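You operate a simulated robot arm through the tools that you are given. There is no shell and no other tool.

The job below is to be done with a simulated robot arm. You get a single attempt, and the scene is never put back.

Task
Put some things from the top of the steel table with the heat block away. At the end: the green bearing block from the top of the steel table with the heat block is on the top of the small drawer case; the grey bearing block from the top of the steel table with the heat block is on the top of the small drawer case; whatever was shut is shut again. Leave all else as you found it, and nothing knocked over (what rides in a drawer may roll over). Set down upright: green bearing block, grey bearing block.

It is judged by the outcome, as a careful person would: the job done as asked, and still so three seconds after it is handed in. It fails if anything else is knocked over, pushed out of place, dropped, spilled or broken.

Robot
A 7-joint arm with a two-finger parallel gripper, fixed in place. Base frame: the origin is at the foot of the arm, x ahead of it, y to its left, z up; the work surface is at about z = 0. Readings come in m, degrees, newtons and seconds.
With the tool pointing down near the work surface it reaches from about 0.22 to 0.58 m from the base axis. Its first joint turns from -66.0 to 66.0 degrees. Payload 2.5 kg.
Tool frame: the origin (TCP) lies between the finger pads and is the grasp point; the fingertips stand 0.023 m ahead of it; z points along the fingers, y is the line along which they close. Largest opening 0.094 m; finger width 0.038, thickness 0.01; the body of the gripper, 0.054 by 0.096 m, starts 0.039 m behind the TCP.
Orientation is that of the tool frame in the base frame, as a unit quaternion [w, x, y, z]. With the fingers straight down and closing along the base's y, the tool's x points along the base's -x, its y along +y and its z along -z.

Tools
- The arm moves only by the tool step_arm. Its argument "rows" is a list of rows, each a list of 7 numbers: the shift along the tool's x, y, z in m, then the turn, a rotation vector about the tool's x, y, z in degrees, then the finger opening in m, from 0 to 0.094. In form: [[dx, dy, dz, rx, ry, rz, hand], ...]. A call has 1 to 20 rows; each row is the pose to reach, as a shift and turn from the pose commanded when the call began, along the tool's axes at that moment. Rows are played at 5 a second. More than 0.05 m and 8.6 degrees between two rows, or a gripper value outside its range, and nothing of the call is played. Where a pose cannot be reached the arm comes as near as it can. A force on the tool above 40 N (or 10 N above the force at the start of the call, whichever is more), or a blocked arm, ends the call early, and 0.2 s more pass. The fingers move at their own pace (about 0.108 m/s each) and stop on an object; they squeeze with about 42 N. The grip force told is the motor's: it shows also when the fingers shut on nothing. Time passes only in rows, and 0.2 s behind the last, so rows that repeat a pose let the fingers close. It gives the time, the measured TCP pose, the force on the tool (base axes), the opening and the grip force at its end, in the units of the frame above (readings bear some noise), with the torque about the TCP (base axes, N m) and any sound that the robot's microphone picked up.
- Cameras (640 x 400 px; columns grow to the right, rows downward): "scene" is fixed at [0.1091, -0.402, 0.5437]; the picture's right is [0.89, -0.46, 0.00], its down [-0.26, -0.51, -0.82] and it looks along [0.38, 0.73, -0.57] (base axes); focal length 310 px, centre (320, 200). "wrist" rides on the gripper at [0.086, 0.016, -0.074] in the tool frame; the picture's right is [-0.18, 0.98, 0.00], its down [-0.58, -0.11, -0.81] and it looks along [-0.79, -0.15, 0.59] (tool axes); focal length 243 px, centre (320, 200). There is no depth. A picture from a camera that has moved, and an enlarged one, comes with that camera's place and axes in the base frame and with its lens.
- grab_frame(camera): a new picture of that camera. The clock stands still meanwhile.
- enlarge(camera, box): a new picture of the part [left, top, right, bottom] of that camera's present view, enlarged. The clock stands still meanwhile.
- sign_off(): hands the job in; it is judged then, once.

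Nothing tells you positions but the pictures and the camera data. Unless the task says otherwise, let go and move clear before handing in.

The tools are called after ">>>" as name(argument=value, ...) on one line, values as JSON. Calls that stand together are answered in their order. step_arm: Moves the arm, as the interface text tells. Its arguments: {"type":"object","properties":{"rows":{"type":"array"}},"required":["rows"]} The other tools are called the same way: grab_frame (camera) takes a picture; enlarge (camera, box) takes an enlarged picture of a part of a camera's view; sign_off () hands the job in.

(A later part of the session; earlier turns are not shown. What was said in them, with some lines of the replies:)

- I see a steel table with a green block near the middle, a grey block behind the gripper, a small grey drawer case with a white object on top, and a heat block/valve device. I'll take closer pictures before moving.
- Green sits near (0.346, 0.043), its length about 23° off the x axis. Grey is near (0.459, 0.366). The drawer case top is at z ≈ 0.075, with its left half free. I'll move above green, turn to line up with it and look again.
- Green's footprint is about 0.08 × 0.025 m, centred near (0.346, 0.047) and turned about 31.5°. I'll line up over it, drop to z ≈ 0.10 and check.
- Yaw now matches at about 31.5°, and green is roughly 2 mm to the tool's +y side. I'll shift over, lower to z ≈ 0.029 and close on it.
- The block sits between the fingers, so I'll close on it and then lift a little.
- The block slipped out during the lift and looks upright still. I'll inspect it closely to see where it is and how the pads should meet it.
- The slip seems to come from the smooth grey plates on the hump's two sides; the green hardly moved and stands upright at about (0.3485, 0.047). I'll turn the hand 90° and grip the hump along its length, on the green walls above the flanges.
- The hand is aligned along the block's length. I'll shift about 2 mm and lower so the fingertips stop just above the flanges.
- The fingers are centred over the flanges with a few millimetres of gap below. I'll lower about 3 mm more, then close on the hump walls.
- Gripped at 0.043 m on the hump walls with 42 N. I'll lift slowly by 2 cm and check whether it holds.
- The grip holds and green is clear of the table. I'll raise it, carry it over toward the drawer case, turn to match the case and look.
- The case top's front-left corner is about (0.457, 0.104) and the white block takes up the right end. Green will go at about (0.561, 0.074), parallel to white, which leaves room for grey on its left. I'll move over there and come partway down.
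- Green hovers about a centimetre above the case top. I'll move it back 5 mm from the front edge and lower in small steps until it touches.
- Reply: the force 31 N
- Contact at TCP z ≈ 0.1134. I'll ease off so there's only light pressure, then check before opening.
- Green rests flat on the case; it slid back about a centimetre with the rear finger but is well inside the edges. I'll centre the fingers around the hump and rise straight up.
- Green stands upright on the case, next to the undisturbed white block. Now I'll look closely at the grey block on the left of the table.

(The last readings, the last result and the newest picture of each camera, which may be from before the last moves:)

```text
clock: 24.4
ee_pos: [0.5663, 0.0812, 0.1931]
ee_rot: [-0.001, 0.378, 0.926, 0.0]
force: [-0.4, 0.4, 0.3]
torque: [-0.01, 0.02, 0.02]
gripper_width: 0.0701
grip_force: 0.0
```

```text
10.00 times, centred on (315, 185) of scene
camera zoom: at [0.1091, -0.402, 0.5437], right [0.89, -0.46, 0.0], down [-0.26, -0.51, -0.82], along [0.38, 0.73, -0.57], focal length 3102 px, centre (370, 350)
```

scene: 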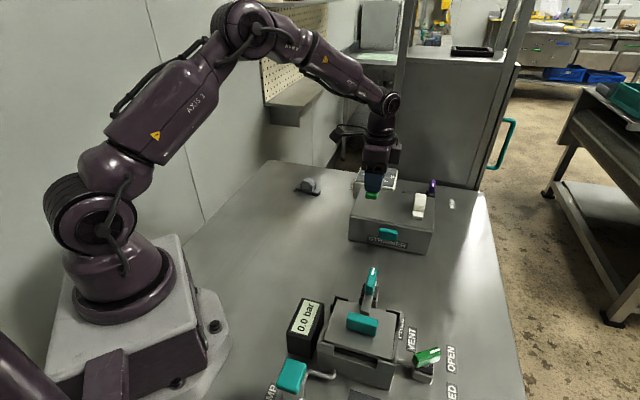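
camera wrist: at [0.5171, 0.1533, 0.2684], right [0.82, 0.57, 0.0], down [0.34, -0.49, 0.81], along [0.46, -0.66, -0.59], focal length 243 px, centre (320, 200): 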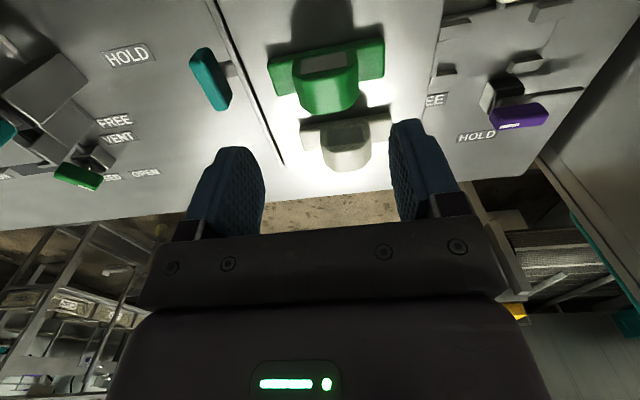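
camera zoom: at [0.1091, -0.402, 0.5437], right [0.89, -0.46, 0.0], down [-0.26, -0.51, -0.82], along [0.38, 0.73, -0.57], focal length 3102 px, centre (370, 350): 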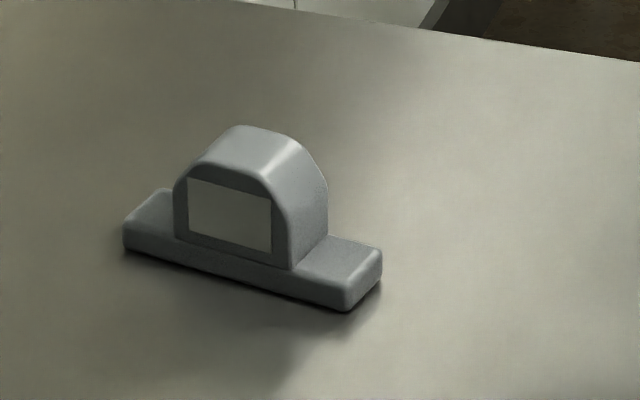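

Grey's centre is about (0.4575, 0.3545), its length near −54°, right at the edge of reach. I'll go over there at height and turn the hand to close along its length.

>>> step_arm(rows=[[0.015, 0.004, 0, 0, 0, -5, 0.07], [0.04, 0.012, 0, 0, 0, -12.5, 0.07], [0.07, 0.02, 0, 0, 0, -20, 0.07], [0.1, 0.029, 0, 0, 0, -28, 0.07], [0.13, 0.038, 0, 0, 0, -36, 0.07], [0.16, 0.047, 0, 0, 0, -44, 0.07], [0.19, 0.056, 0.004, 0, 0, -52, 0.07], [0.22, 0.065, 0.01, 0, 0, -60, 0.07], [0.245, 0.072, 0.016, 0, 0, -68, 0.07], [0.26, 0.077, 0.02, 0, 0, -75, 0.07], [0.268, 0.0788, 0.023, 0, 0, -80, 0.07], [0.268, 0.0788, 0.023, 0, 0, -80, 0.07]])

>>> grab_frame(camera="wrist")

>>> grab_frame(camera="scene")

```text
clock: 27.0
ee_pos: [0.4297, 0.3246, 0.17]
ee_rot: [0.001, -0.307, 0.952, 0.0]
force: [0.0, -0.4, 0.0]
torque: [0.02, 0.02, 0.03]
gripper_width: 0.0699
grip_force: 0.0
```

```text
taken
camera wrist: at [0.3512, 0.289, 0.2461], right [-0.42, 0.91, 0.0], down [0.54, 0.25, 0.81], along [0.73, 0.34, -0.59], focal length 243 px, centre (320, 200)
```

wrist: 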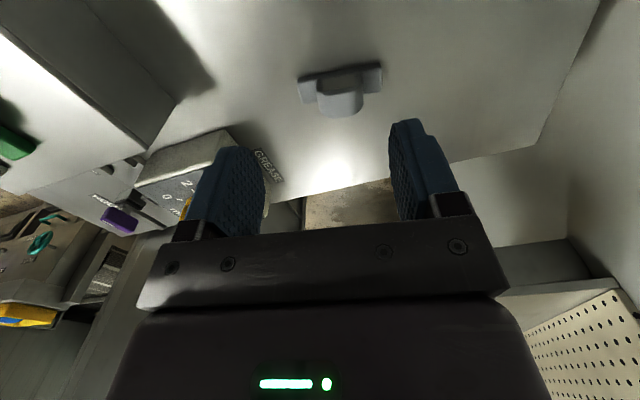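

```text
taken
```

scene: 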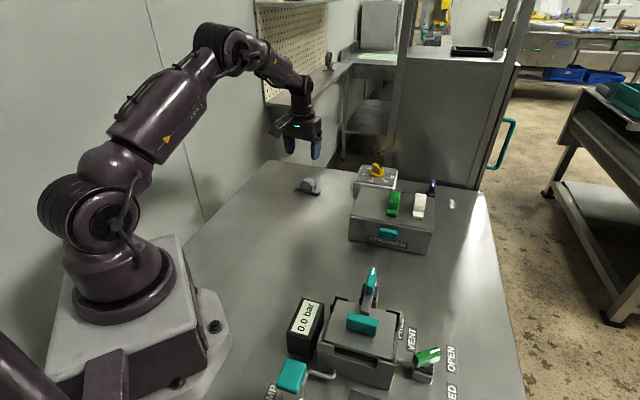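

>>> enlarge(camera="wrist", box=[270, 45, 410, 132])

```text
4.57 times, centred on (340, 88) of wrist
camera zoom: at [0.3512, 0.289, 0.2461], right [-0.42, 0.91, 0.0], down [0.54, 0.25, 0.81], along [0.73, 0.34, -0.59], focal length 1109 px, centre (229, 710)
```

zoom: 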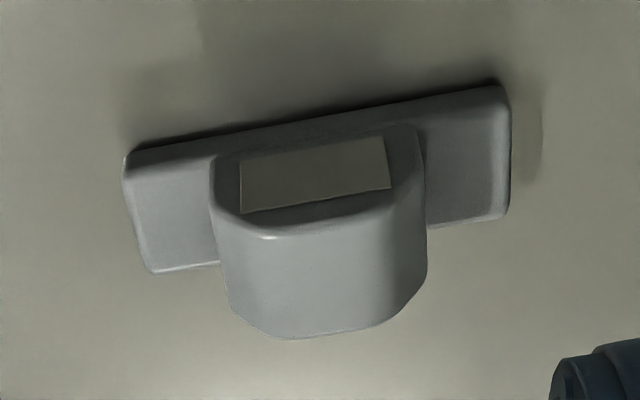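

Grey is aligned with the hand, centred near (0.460, 0.357). I'll move over it and come down to about z = 0.10.

>>> step_arm(rows=[[-0.015, 0.003, 0.01, 0, 0, 0, 0.07], [-0.03, 0.006, 0.03, 0, 0, 0, 0.07], [-0.0417, 0.0087, 0.05, 0, 0, 0, 0.07], [-0.0417, 0.0087, 0.07, 0, 0, 0, 0.07], [-0.0417, 0.0087, 0.07, 0, 0, 0, 0.07]])

>>> grab_frame(camera="wrist")

>>> enlarge(camera="scene", box=[270, 130, 350, 210])

```text
clock: 28.2
ee_pos: [0.4611, 0.356, 0.1013]
ee_rot: [0.0, -0.305, 0.952, 0.0]
force: [-0.3, 1.0, 0.9]
torque: [0.03, 0.02, 0.02]
gripper_width: 0.0702
grip_force: 0.0
```

```text
taken
camera wrist: at [0.382, 0.3201, 0.1761], right [-0.42, 0.91, 0.0], down [0.54, 0.25, 0.81], along [0.73, 0.34, -0.59], focal length 243 px, centre (320, 200)
```

wrist: 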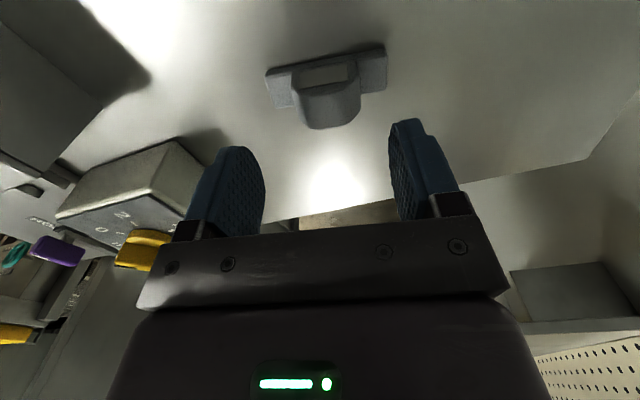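

```text
5.00 times, centred on (310, 170) of scene
camera zoom: at [0.1091, -0.402, 0.5437], right [0.89, -0.46, 0.0], down [-0.26, -0.51, -0.82], along [0.38, 0.73, -0.57], focal length 1551 px, centre (370, 350)
```

zoom: 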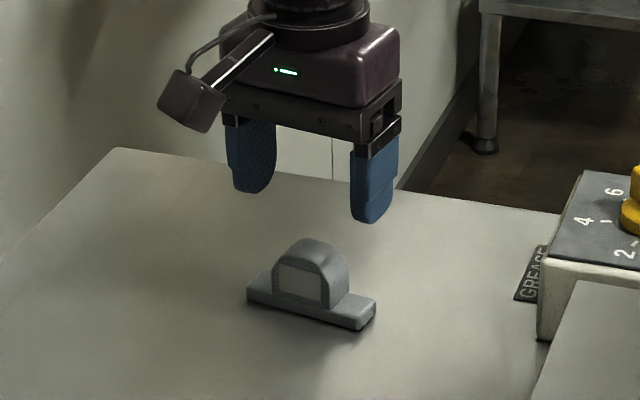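

>>> enlarge(camera="wrist", box=[220, 20, 420, 145])

```text
3.20 times, centred on (320, 82) of wrist
camera zoom: at [0.382, 0.3201, 0.1761], right [-0.42, 0.91, 0.0], down [0.54, 0.25, 0.81], along [0.73, 0.34, -0.59], focal length 776 px, centre (320, 576)
```

zoom: 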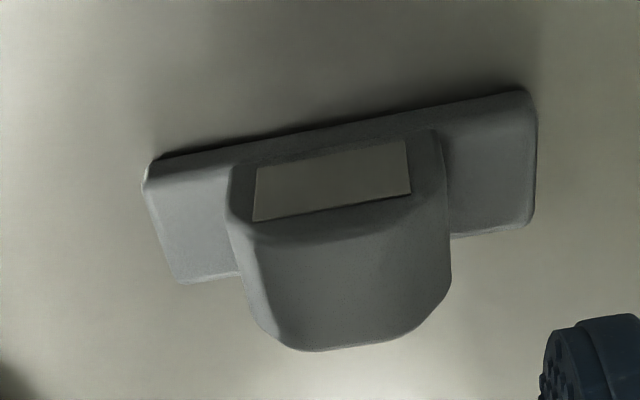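

Grey is about 4–5 mm to the tool's +y side. I'll correct that and lower toward it.

>>> step_arm(rows=[[0.001, 0.003, 0.01, 0, 0, 0, 0.068], [0.002, 0.0045, 0.025, 0, 0, 0, 0.068], [0.002, 0.0045, 0.04, 0, 0, 0, 0.068], [0.002, 0.0045, 0.05, 0, 0, 0, 0.068], [0.002, 0.0045, 0.055, 0, 0, 0, 0.068], [0.002, 0.0045, 0.055, 0, 0, 0, 0.068]])

>>> enlarge(camera="wrist", box=[190, 80, 450, 240])

>>> enlarge(camera="scene", box=[270, 150, 350, 210])

```text
clock: 29.6
ee_pos: [0.4556, 0.3577, 0.0458]
ee_rot: [0.0, -0.304, 0.953, 0.0]
force: [0.3, 0.1, 0.2]
torque: [-0.04, -0.02, 0.0]
gripper_width: 0.0679
grip_force: 0.0
```

```text
2.46 times, centred on (320, 160) of wrist
camera zoom: at [0.3765, 0.3224, 0.1206], right [-0.42, 0.91, 0.0], down [0.54, 0.25, 0.81], along [0.73, 0.34, -0.59], focal length 597 px, centre (320, 298)
```

zoom: 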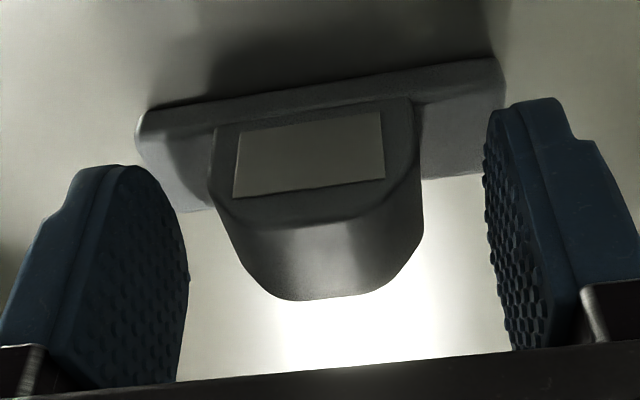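

```text
6.67 times, centred on (310, 180) of scene
camera zoom: at [0.1091, -0.402, 0.5437], right [0.89, -0.46, 0.0], down [-0.26, -0.51, -0.82], along [0.38, 0.73, -0.57], focal length 2068 px, centre (387, 333)
```

zoom: 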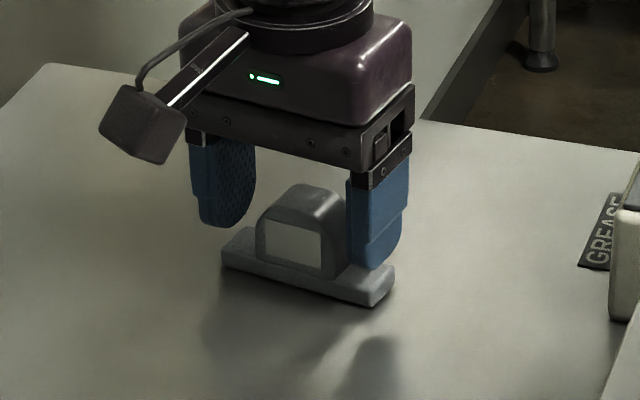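

Well centred along the length. I'll lower the last centimetre so the fingertips stop just above the flanges.

>>> step_arm(rows=[[-0.001, 0, 0.004, 0, 0, 0, 0.066], [-0.0015, 0, 0.007, 0, 0, 0, 0.066], [-0.0015, 0, 0.0095, 0, 0, 0, 0.066], [-0.0015, 0, 0.0095, 0, 0, 0, 0.066]])

>>> enlarge(camera="wrist", box=[190, 80, 450, 240])

>>> enlarge(camera="scene", box=[280, 160, 340, 205])

```text
clock: 30.6
ee_pos: [0.4574, 0.3597, 0.0365]
ee_rot: [0.001, -0.305, 0.952, -0.001]
force: [-0.2, -0.4, 0.0]
torque: [0.0, 0.01, 0.0]
gripper_width: 0.0661
grip_force: 0.1
```

```text
2.46 times, centred on (320, 160) of wrist
camera zoom: at [0.3779, 0.323, 0.1113], right [-0.42, 0.91, 0.0], down [0.54, 0.25, 0.81], along [0.73, 0.34, -0.59], focal length 597 px, centre (320, 298)
```

zoom: 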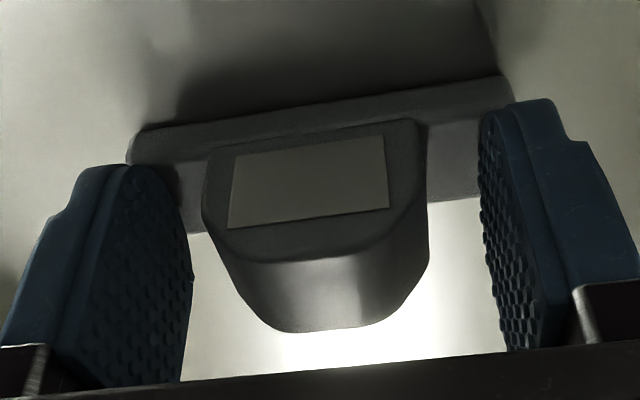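

```text
8.89 times, centred on (310, 182) of scene
camera zoom: at [0.1091, -0.402, 0.5437], right [0.89, -0.46, 0.0], down [-0.26, -0.51, -0.82], along [0.38, 0.73, -0.57], focal length 2757 px, centre (409, 356)
```

zoom: 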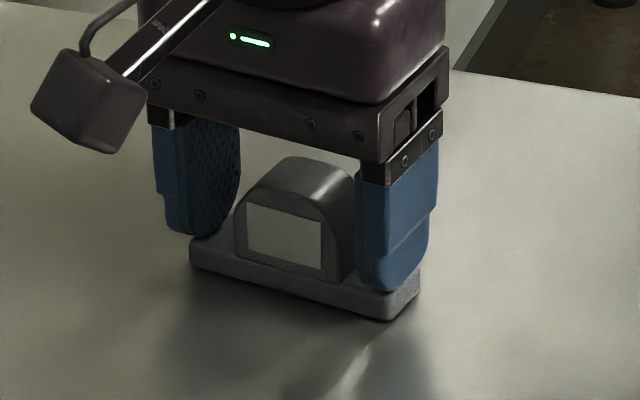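

The fingers straddle the hump evenly, just above the flanges. I'll close now.

>>> step_arm(rows=[[0, 0, 0.001, 0, 0, 0, 0.055], [0, 0, 0.001, 0, 0, 0, 0.04], [0, 0, 0.001, 0, 0, 0, 0.02], [0, 0, 0.001, 0, 0, 0, 0.02], [0, 0, 0.001, 0, 0, 0, 0.02]])

>>> enlarge(camera="scene", box=[280, 160, 340, 205])

```text
clock: 31.8
ee_pos: [0.4567, 0.3596, 0.0349]
ee_rot: [0.001, -0.305, 0.952, 0.0]
force: [0.1, -0.4, 0.3]
torque: [0.06, 0.04, 0.0]
gripper_width: 0.0429
grip_force: 42.4
```

```text
8.89 times, centred on (310, 182) of scene
camera zoom: at [0.1091, -0.402, 0.5437], right [0.89, -0.46, 0.0], down [-0.26, -0.51, -0.82], along [0.38, 0.73, -0.57], focal length 2757 px, centre (409, 356)
```

zoom: 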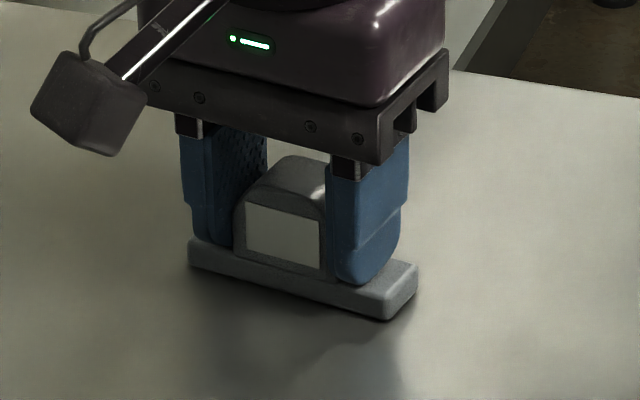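

Gripped at 0.043 m, same as green. I'll lift slowly and check that it holds.

>>> step_arm(rows=[[0, 0, -0.003, 0, 0, 0, 0.02], [0, 0, -0.007, 0, 0, 0, 0.02], [0, 0, -0.013, 0, 0, 0, 0.02], [0, 0, -0.02, 0, 0, 0, 0.02], [0, 0, -0.03, 0, 0, 0, 0.02], [0, 0, -0.03, 0, 0, 0, 0.02]])

>>> enlarge(camera="scene", box=[270, 140, 350, 205])

>>> grab_frame(camera="wrist")

```text
clock: 33.2
ee_pos: [0.4566, 0.3597, 0.0641]
ee_rot: [0.0, -0.305, 0.952, -0.001]
force: [-0.2, 0.0, 0.1]
torque: [0.01, -0.01, -0.03]
gripper_width: 0.043
grip_force: 42.4
```

```text
6.15 times, centred on (310, 172) of scene
camera zoom: at [0.1091, -0.402, 0.5437], right [0.89, -0.46, 0.0], down [-0.26, -0.51, -0.82], along [0.38, 0.73, -0.57], focal length 1909 px, centre (382, 369)
```

zoom: 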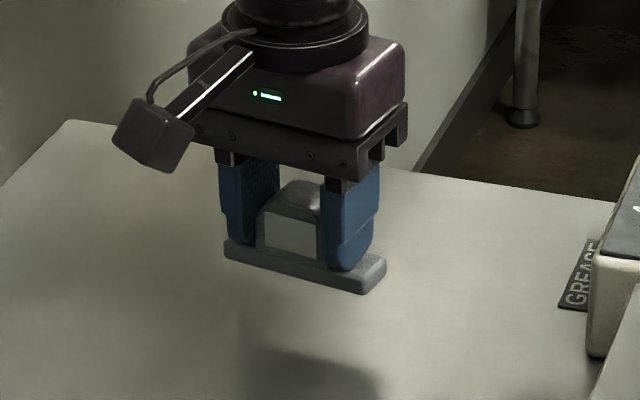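

```text
taken
camera wrist: at [0.377, 0.3236, 0.1405], right [-0.42, 0.91, 0.0], down [0.54, 0.25, 0.81], along [0.73, 0.34, -0.59], focal length 243 px, centre (320, 200)
```

wrist: 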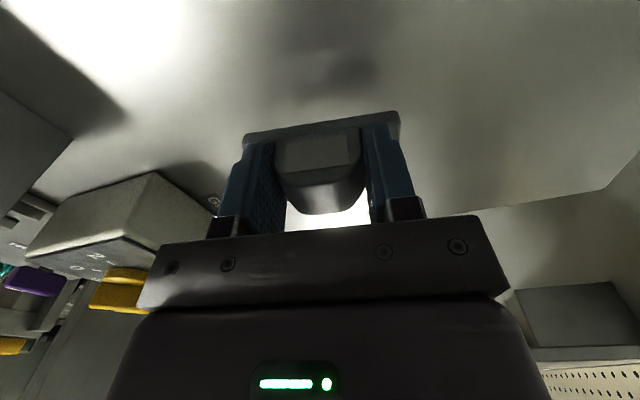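

Grey is held firmly. I'll raise it, carry it over to the left part of the case top, and turn it parallel to green.

>>> step_arm(rows=[[0.005, 0, -0.02, 0, 0, 0, 0.02], [0.012, 0, -0.05, 0, 0, 0, 0.02], [0.02, 0, -0.08, 0, 0, 0, 0.02], [0.024, -0.005, -0.11, 0, 0, 0, 0.02], [0.028, -0.015, -0.13, 0, 0, 2, 0.02], [0.033, -0.035, -0.135, 0, 0, 8, 0.02], [0.038, -0.06, -0.135, 0, 0, 15, 0.02], [0.044, -0.085, -0.135, 0, 0, 23, 0.02], [0.05, -0.11, -0.135, 0, 0, 31, 0.02], [0.055, -0.135, -0.135, 0, 0, 39, 0.02], [0.06, -0.16, -0.135, 0, 0, 47, 0.02], [0.066, -0.185, -0.135, 0, 0, 55, 0.02], [0.071, -0.208, -0.135, 0, 0, 63, 0.02], [0.075, -0.226, -0.135, 0, 0, 71, 0.02], [0.0774, -0.2371, -0.135, 0, 0, 77, 0.02], [0.0774, -0.2371, -0.135, 0, 0, 80.5, 0.02], [0.0774, -0.2371, -0.135, 0, 0, 80.5, 0.02]])

>>> grab_frame(camera="wrist")

>>> enlarge(camera="scene", box=[330, 120, 460, 260])

```text
clock: 36.8
ee_pos: [0.5311, 0.121, 0.2002]
ee_rot: [0.0, 0.383, 0.924, 0.0]
force: [-0.7, 0.5, -0.8]
torque: [0.0, 0.0, 0.02]
gripper_width: 0.0433
grip_force: 42.1
```

```text
taken
camera wrist: at [0.4822, 0.1949, 0.2755], right [0.83, 0.56, 0.0], down [0.33, -0.49, 0.81], along [0.45, -0.67, -0.59], focal length 243 px, centre (320, 200)
```

wrist: 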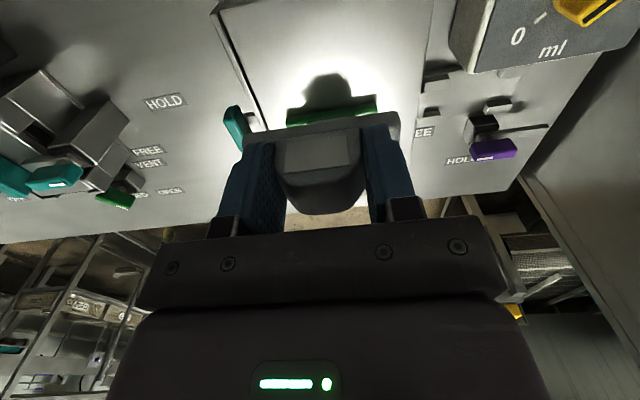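

```text
2.86 times, centred on (395, 190) of scene
camera zoom: at [0.1091, -0.402, 0.5437], right [0.89, -0.46, 0.0], down [-0.26, -0.51, -0.82], along [0.38, 0.73, -0.57], focal length 886 px, centre (106, 229)
```

zoom: 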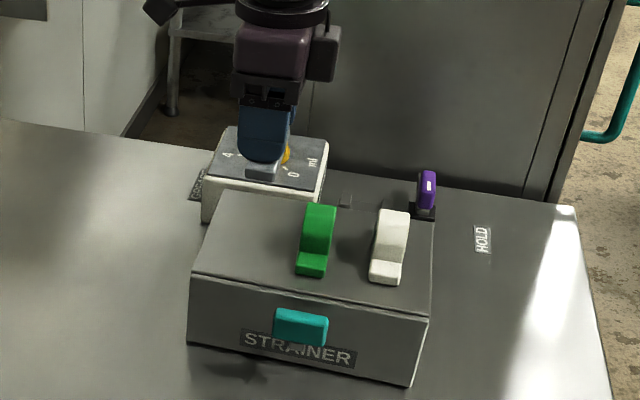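

Position is good: about 2.7 cm clear of green and inside all edges. I'll lower to just above the surface.

>>> step_arm(rows=[[0, 0, 0.015, 0, 0, 0, 0.02], [0, 0, 0.035, 0, 0, 0, 0.02], [0, 0, 0.055, 0, 0, 0, 0.02], [0, 0, 0.072, 0, 0, 0, 0.02], [0, 0, 0.08, 0, 0, 0, 0.02], [0, 0, 0.08, 0, 0, 0, 0.02]])

>>> enlarge(camera="scene", box=[340, 160, 440, 240])

>>> grab_frame(camera="wrist")

```text
clock: 38.2
ee_pos: [0.5308, 0.1196, 0.122]
ee_rot: [0.0, 0.383, 0.924, 0.0]
force: [0.4, 0.4, -0.2]
torque: [0.02, 0.0, -0.02]
gripper_width: 0.0431
grip_force: 42.1
```

```text
5.00 times, centred on (390, 200) of scene
camera zoom: at [0.1091, -0.402, 0.5437], right [0.89, -0.46, 0.0], down [-0.26, -0.51, -0.82], along [0.38, 0.73, -0.57], focal length 1551 px, centre (-30, 200)
```

zoom: 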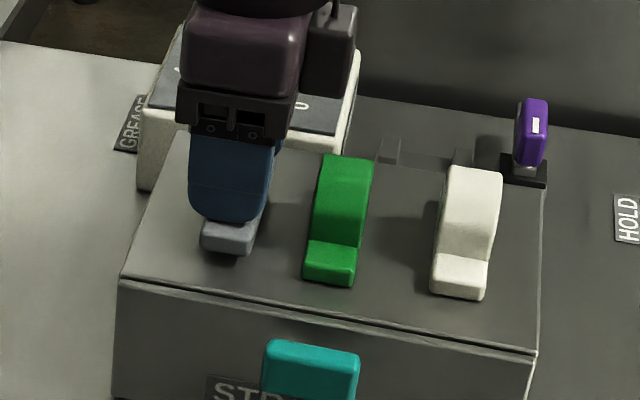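

```text
taken
camera wrist: at [0.4824, 0.1947, 0.1961], right [0.83, 0.56, 0.0], down [0.33, -0.49, 0.81], along [0.46, -0.67, -0.59], focal length 243 px, centre (320, 200)
```

wrist: 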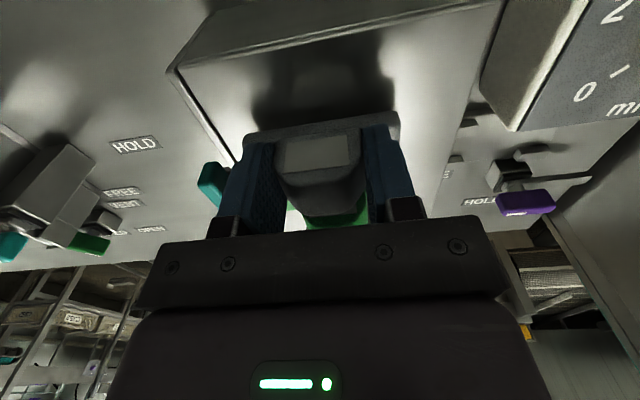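

>>> step_arm(rows=[[0, 0, 0.003, 0, 0, 0, 0.02], [0, 0, 0.006, 0, 0, 0, 0.02], [0, 0, 0.0075, 0, 0, 0, 0.02], [0, 0, 0.0075, 0, 0, 0, 0.02]])

```text
clock: 39.2
ee_pos: [0.5316, 0.1214, 0.1132]
ee_rot: [0.0, 0.383, 0.924, 0.0]
force: [-0.7, -0.4, 2.9]
torque: [-0.03, 0.05, 0.0]
gripper_width: 0.0431
grip_force: 41.5
```

>>> step_arm(rows=[[0, 0, 0.001, 0, 0, 0, 0.02], [0, 0, 0.001, 0, 0, 0, 0.02]])

>>> enlarge(camera="scene", box=[355, 180, 405, 220])

```text
clock: 39.8
ee_pos: [0.5321, 0.1214, 0.1139]
ee_rot: [0.0, 0.383, 0.924, 0.0]
force: [-5.0, -2.8, 10.7]
torque: [-0.04, 0.14, -0.04]
gripper_width: 0.0431
grip_force: 42.5
```

```text
10.00 times, centred on (380, 200) of scene
camera zoom: at [0.109, -0.402, 0.5437], right [0.89, -0.46, 0.0], down [-0.26, -0.51, -0.82], along [0.38, 0.73, -0.57], focal length 3102 px, centre (-280, 200)
```

zoom: 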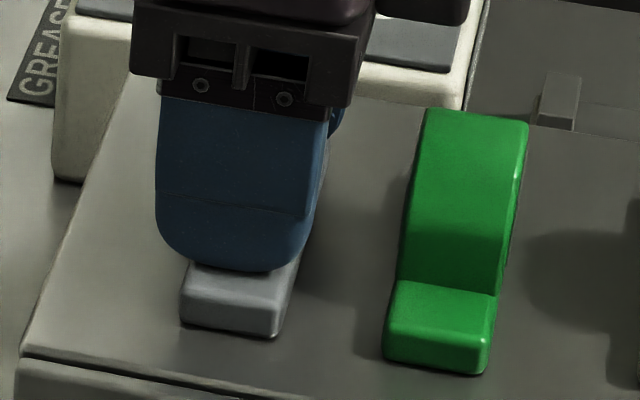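

Contact made with light pressure. I'll ease up 1 mm and open slowly.

>>> step_arm(rows=[[0, 0, -0.001, 0, 0, 0, 0.02], [0, 0, -0.001, 0, 0, 0, 0.0435], [0, 0, -0.001, 0, 0, 0, 0.045], [0, 0, -0.001, 0, 0, 0, 0.047], [0, 0, -0.001, 0, 0, 0, 0.05], [0, 0, -0.001, 0, 0, 0, 0.055], [0, 0, -0.001, 0, 0, 0, 0.06], [0, 0, -0.001, 0, 0, 0, 0.06]])

>>> enlarge(camera="scene", box=[355, 180, 405, 220])

>>> enlarge(camera="wrist", box=[190, 80, 470, 250])

```text
clock: 41.6
ee_pos: [0.5305, 0.1219, 0.1142]
ee_rot: [0.0, 0.383, 0.924, 0.001]
force: [-0.5, -0.4, 0.0]
torque: [-0.02, 0.04, -0.03]
gripper_width: 0.0601
grip_force: 0.2
```

```text
10.00 times, centred on (380, 200) of scene
camera zoom: at [0.1091, -0.402, 0.5437], right [0.89, -0.46, 0.0], down [-0.26, -0.51, -0.82], along [0.38, 0.73, -0.57], focal length 3102 px, centre (-280, 200)
```

zoom: 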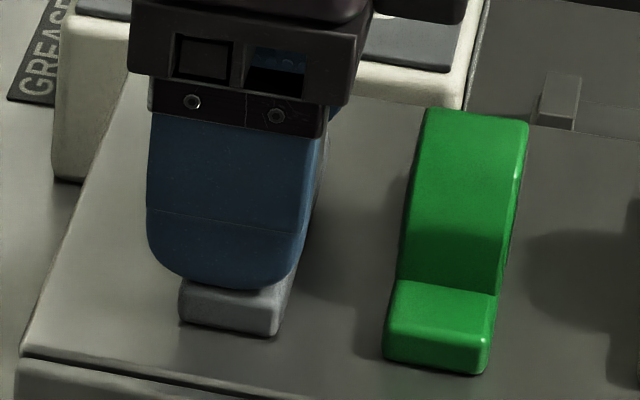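

```text
2.29 times, centred on (330, 165) of wrist
camera zoom: at [0.4826, 0.195, 0.1884], right [0.83, 0.56, 0.0], down [0.33, -0.49, 0.81], along [0.46, -0.67, -0.59], focal length 555 px, centre (297, 280)
```

zoom: 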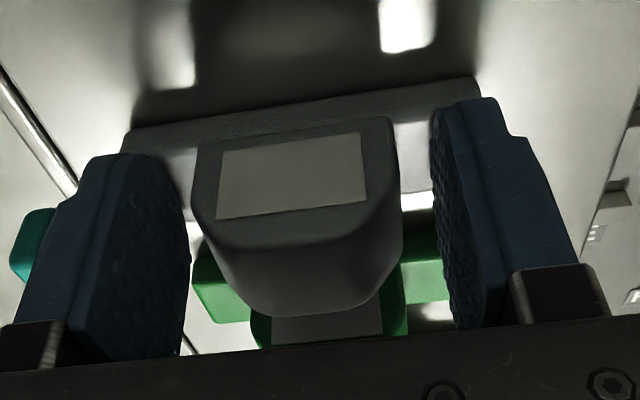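

Grey is released and did not shift. I'll rise straight up and clear.

>>> step_arm(rows=[[0, 0, -0.002, 0, 0, 0, 0.062], [0, 0, -0.006, 0, 0, 0, 0.064], [0, 0, -0.015, 0, 0, 0, 0.066], [0, 0, -0.035, 0, 0, 0, 0.07], [0, 0, -0.06, 0, 0, 0, 0.07], [0, 0, -0.09, 0, 0, 0, 0.07], [0, 0, -0.1, 0, 0, 0, 0.07]])

>>> grab_frame(camera="scene")

>>> grab_frame(camera="wrist")

```text
clock: 43.2
ee_pos: [0.5327, 0.1213, 0.2141]
ee_rot: [0.0, 0.382, 0.924, -0.001]
force: [-0.2, -0.6, -0.1]
torque: [0.02, -0.01, 0.02]
gripper_width: 0.0697
grip_force: 0.1
```

```text
taken
```

scene: 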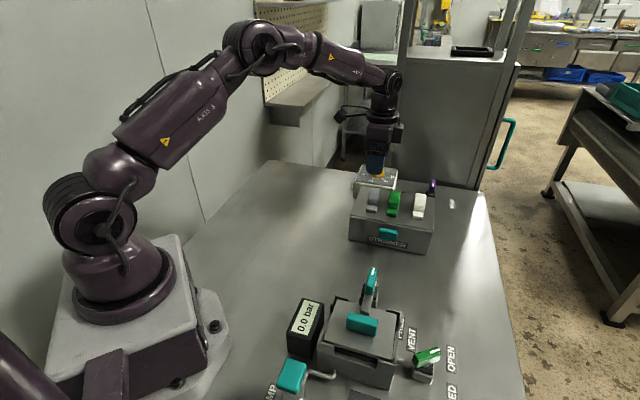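

```text
taken
camera wrist: at [0.4833, 0.1946, 0.2879], right [0.83, 0.56, 0.0], down [0.33, -0.49, 0.81], along [0.46, -0.67, -0.59], focal length 243 px, centre (320, 200)
```

wrist: 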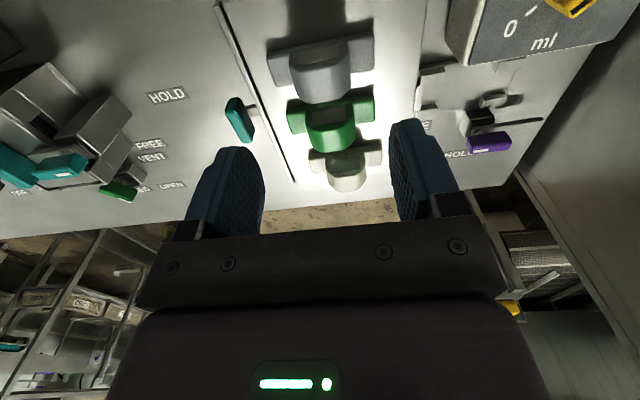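

All three blocks stand in a row on the case. I'll draw the arm back clear of it and do a final check.

>>> step_arm(rows=[[0, 0, -0.02, 0, 0, 0, 0.07], [0.005, -0.015, -0.04, 0, 0, 0, 0.07], [0.015, -0.04, -0.05, 0, 0, 0, 0.07], [0.026, -0.07, -0.05, 0, 0, 0, 0.07], [0.037, -0.1, -0.05, 0, 0, 0, 0.07], [0.046, -0.125, -0.05, 0, 0, 0, 0.07], [0.05, -0.134, -0.05, 0, 0, 0, 0.07], [0.05, -0.134, -0.05, 0, 0, 0, 0.07]])

>>> enlarge(camera="scene", box=[330, 140, 460, 260])

>>> grab_frame(camera="scene")

```text
clock: 45.0
ee_pos: [0.3998, 0.063, 0.2634]
ee_rot: [-0.001, 0.382, 0.924, 0.001]
force: [0.8, 0.4, 0.3]
torque: [-0.02, -0.04, 0.03]
gripper_width: 0.0699
grip_force: 0.0
```

```text
3.33 times, centred on (395, 200) of scene
camera zoom: at [0.1091, -0.402, 0.5437], right [0.89, -0.46, 0.0], down [-0.26, -0.51, -0.82], along [0.38, 0.73, -0.57], focal length 1034 px, centre (70, 200)
```

zoom: 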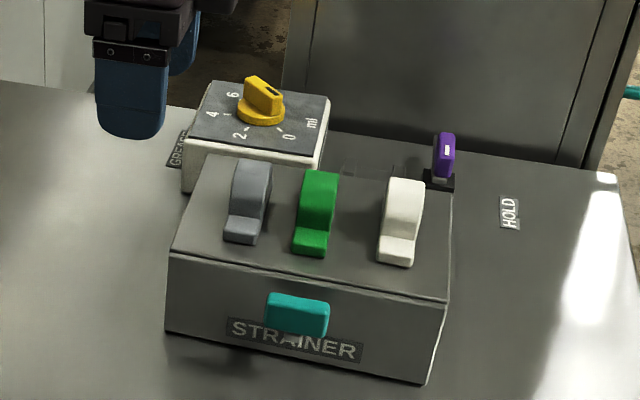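

```text
taken
```

scene: 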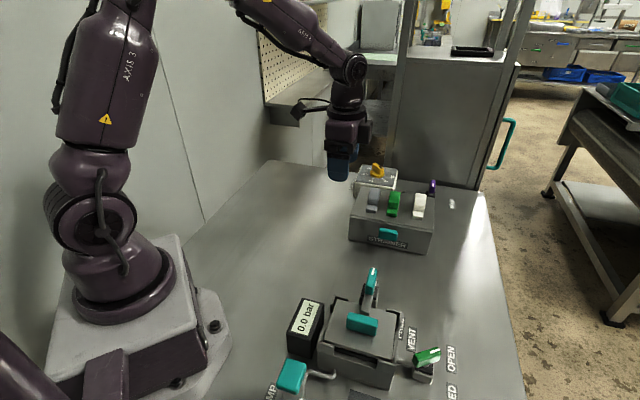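

Both the green and grey blocks stand upright on the drawer case. The white block hasn't moved, the drawer is still shut, and everything else looks as it was. The arm is clear with the hand empty, so I'm handing the job in.

>>> sign_off()

```text
The job is handed in.
```

The green and grey bearing blocks are both standing upright on top of the small drawer case, to the left of the white block that was already there. The job is handed in.

- **Slip on the first try:** my first grip on the green block was across its smooth side plates, and it slid out of the fingers as I lifted. It stayed upright and shifted only about 2 mm on the table. I then gripped both blocks lengthwise on the raised middle part, and that held.
- **Shift on release:** the green block slid back about 1 cm on the case top when I let go. It is still well inside the edges and clear of the white block.
- **Everything else:** I never opened the drawer. In the final picture it is still shut, the white block is where it was, and nothing else looks moved or knocked over.
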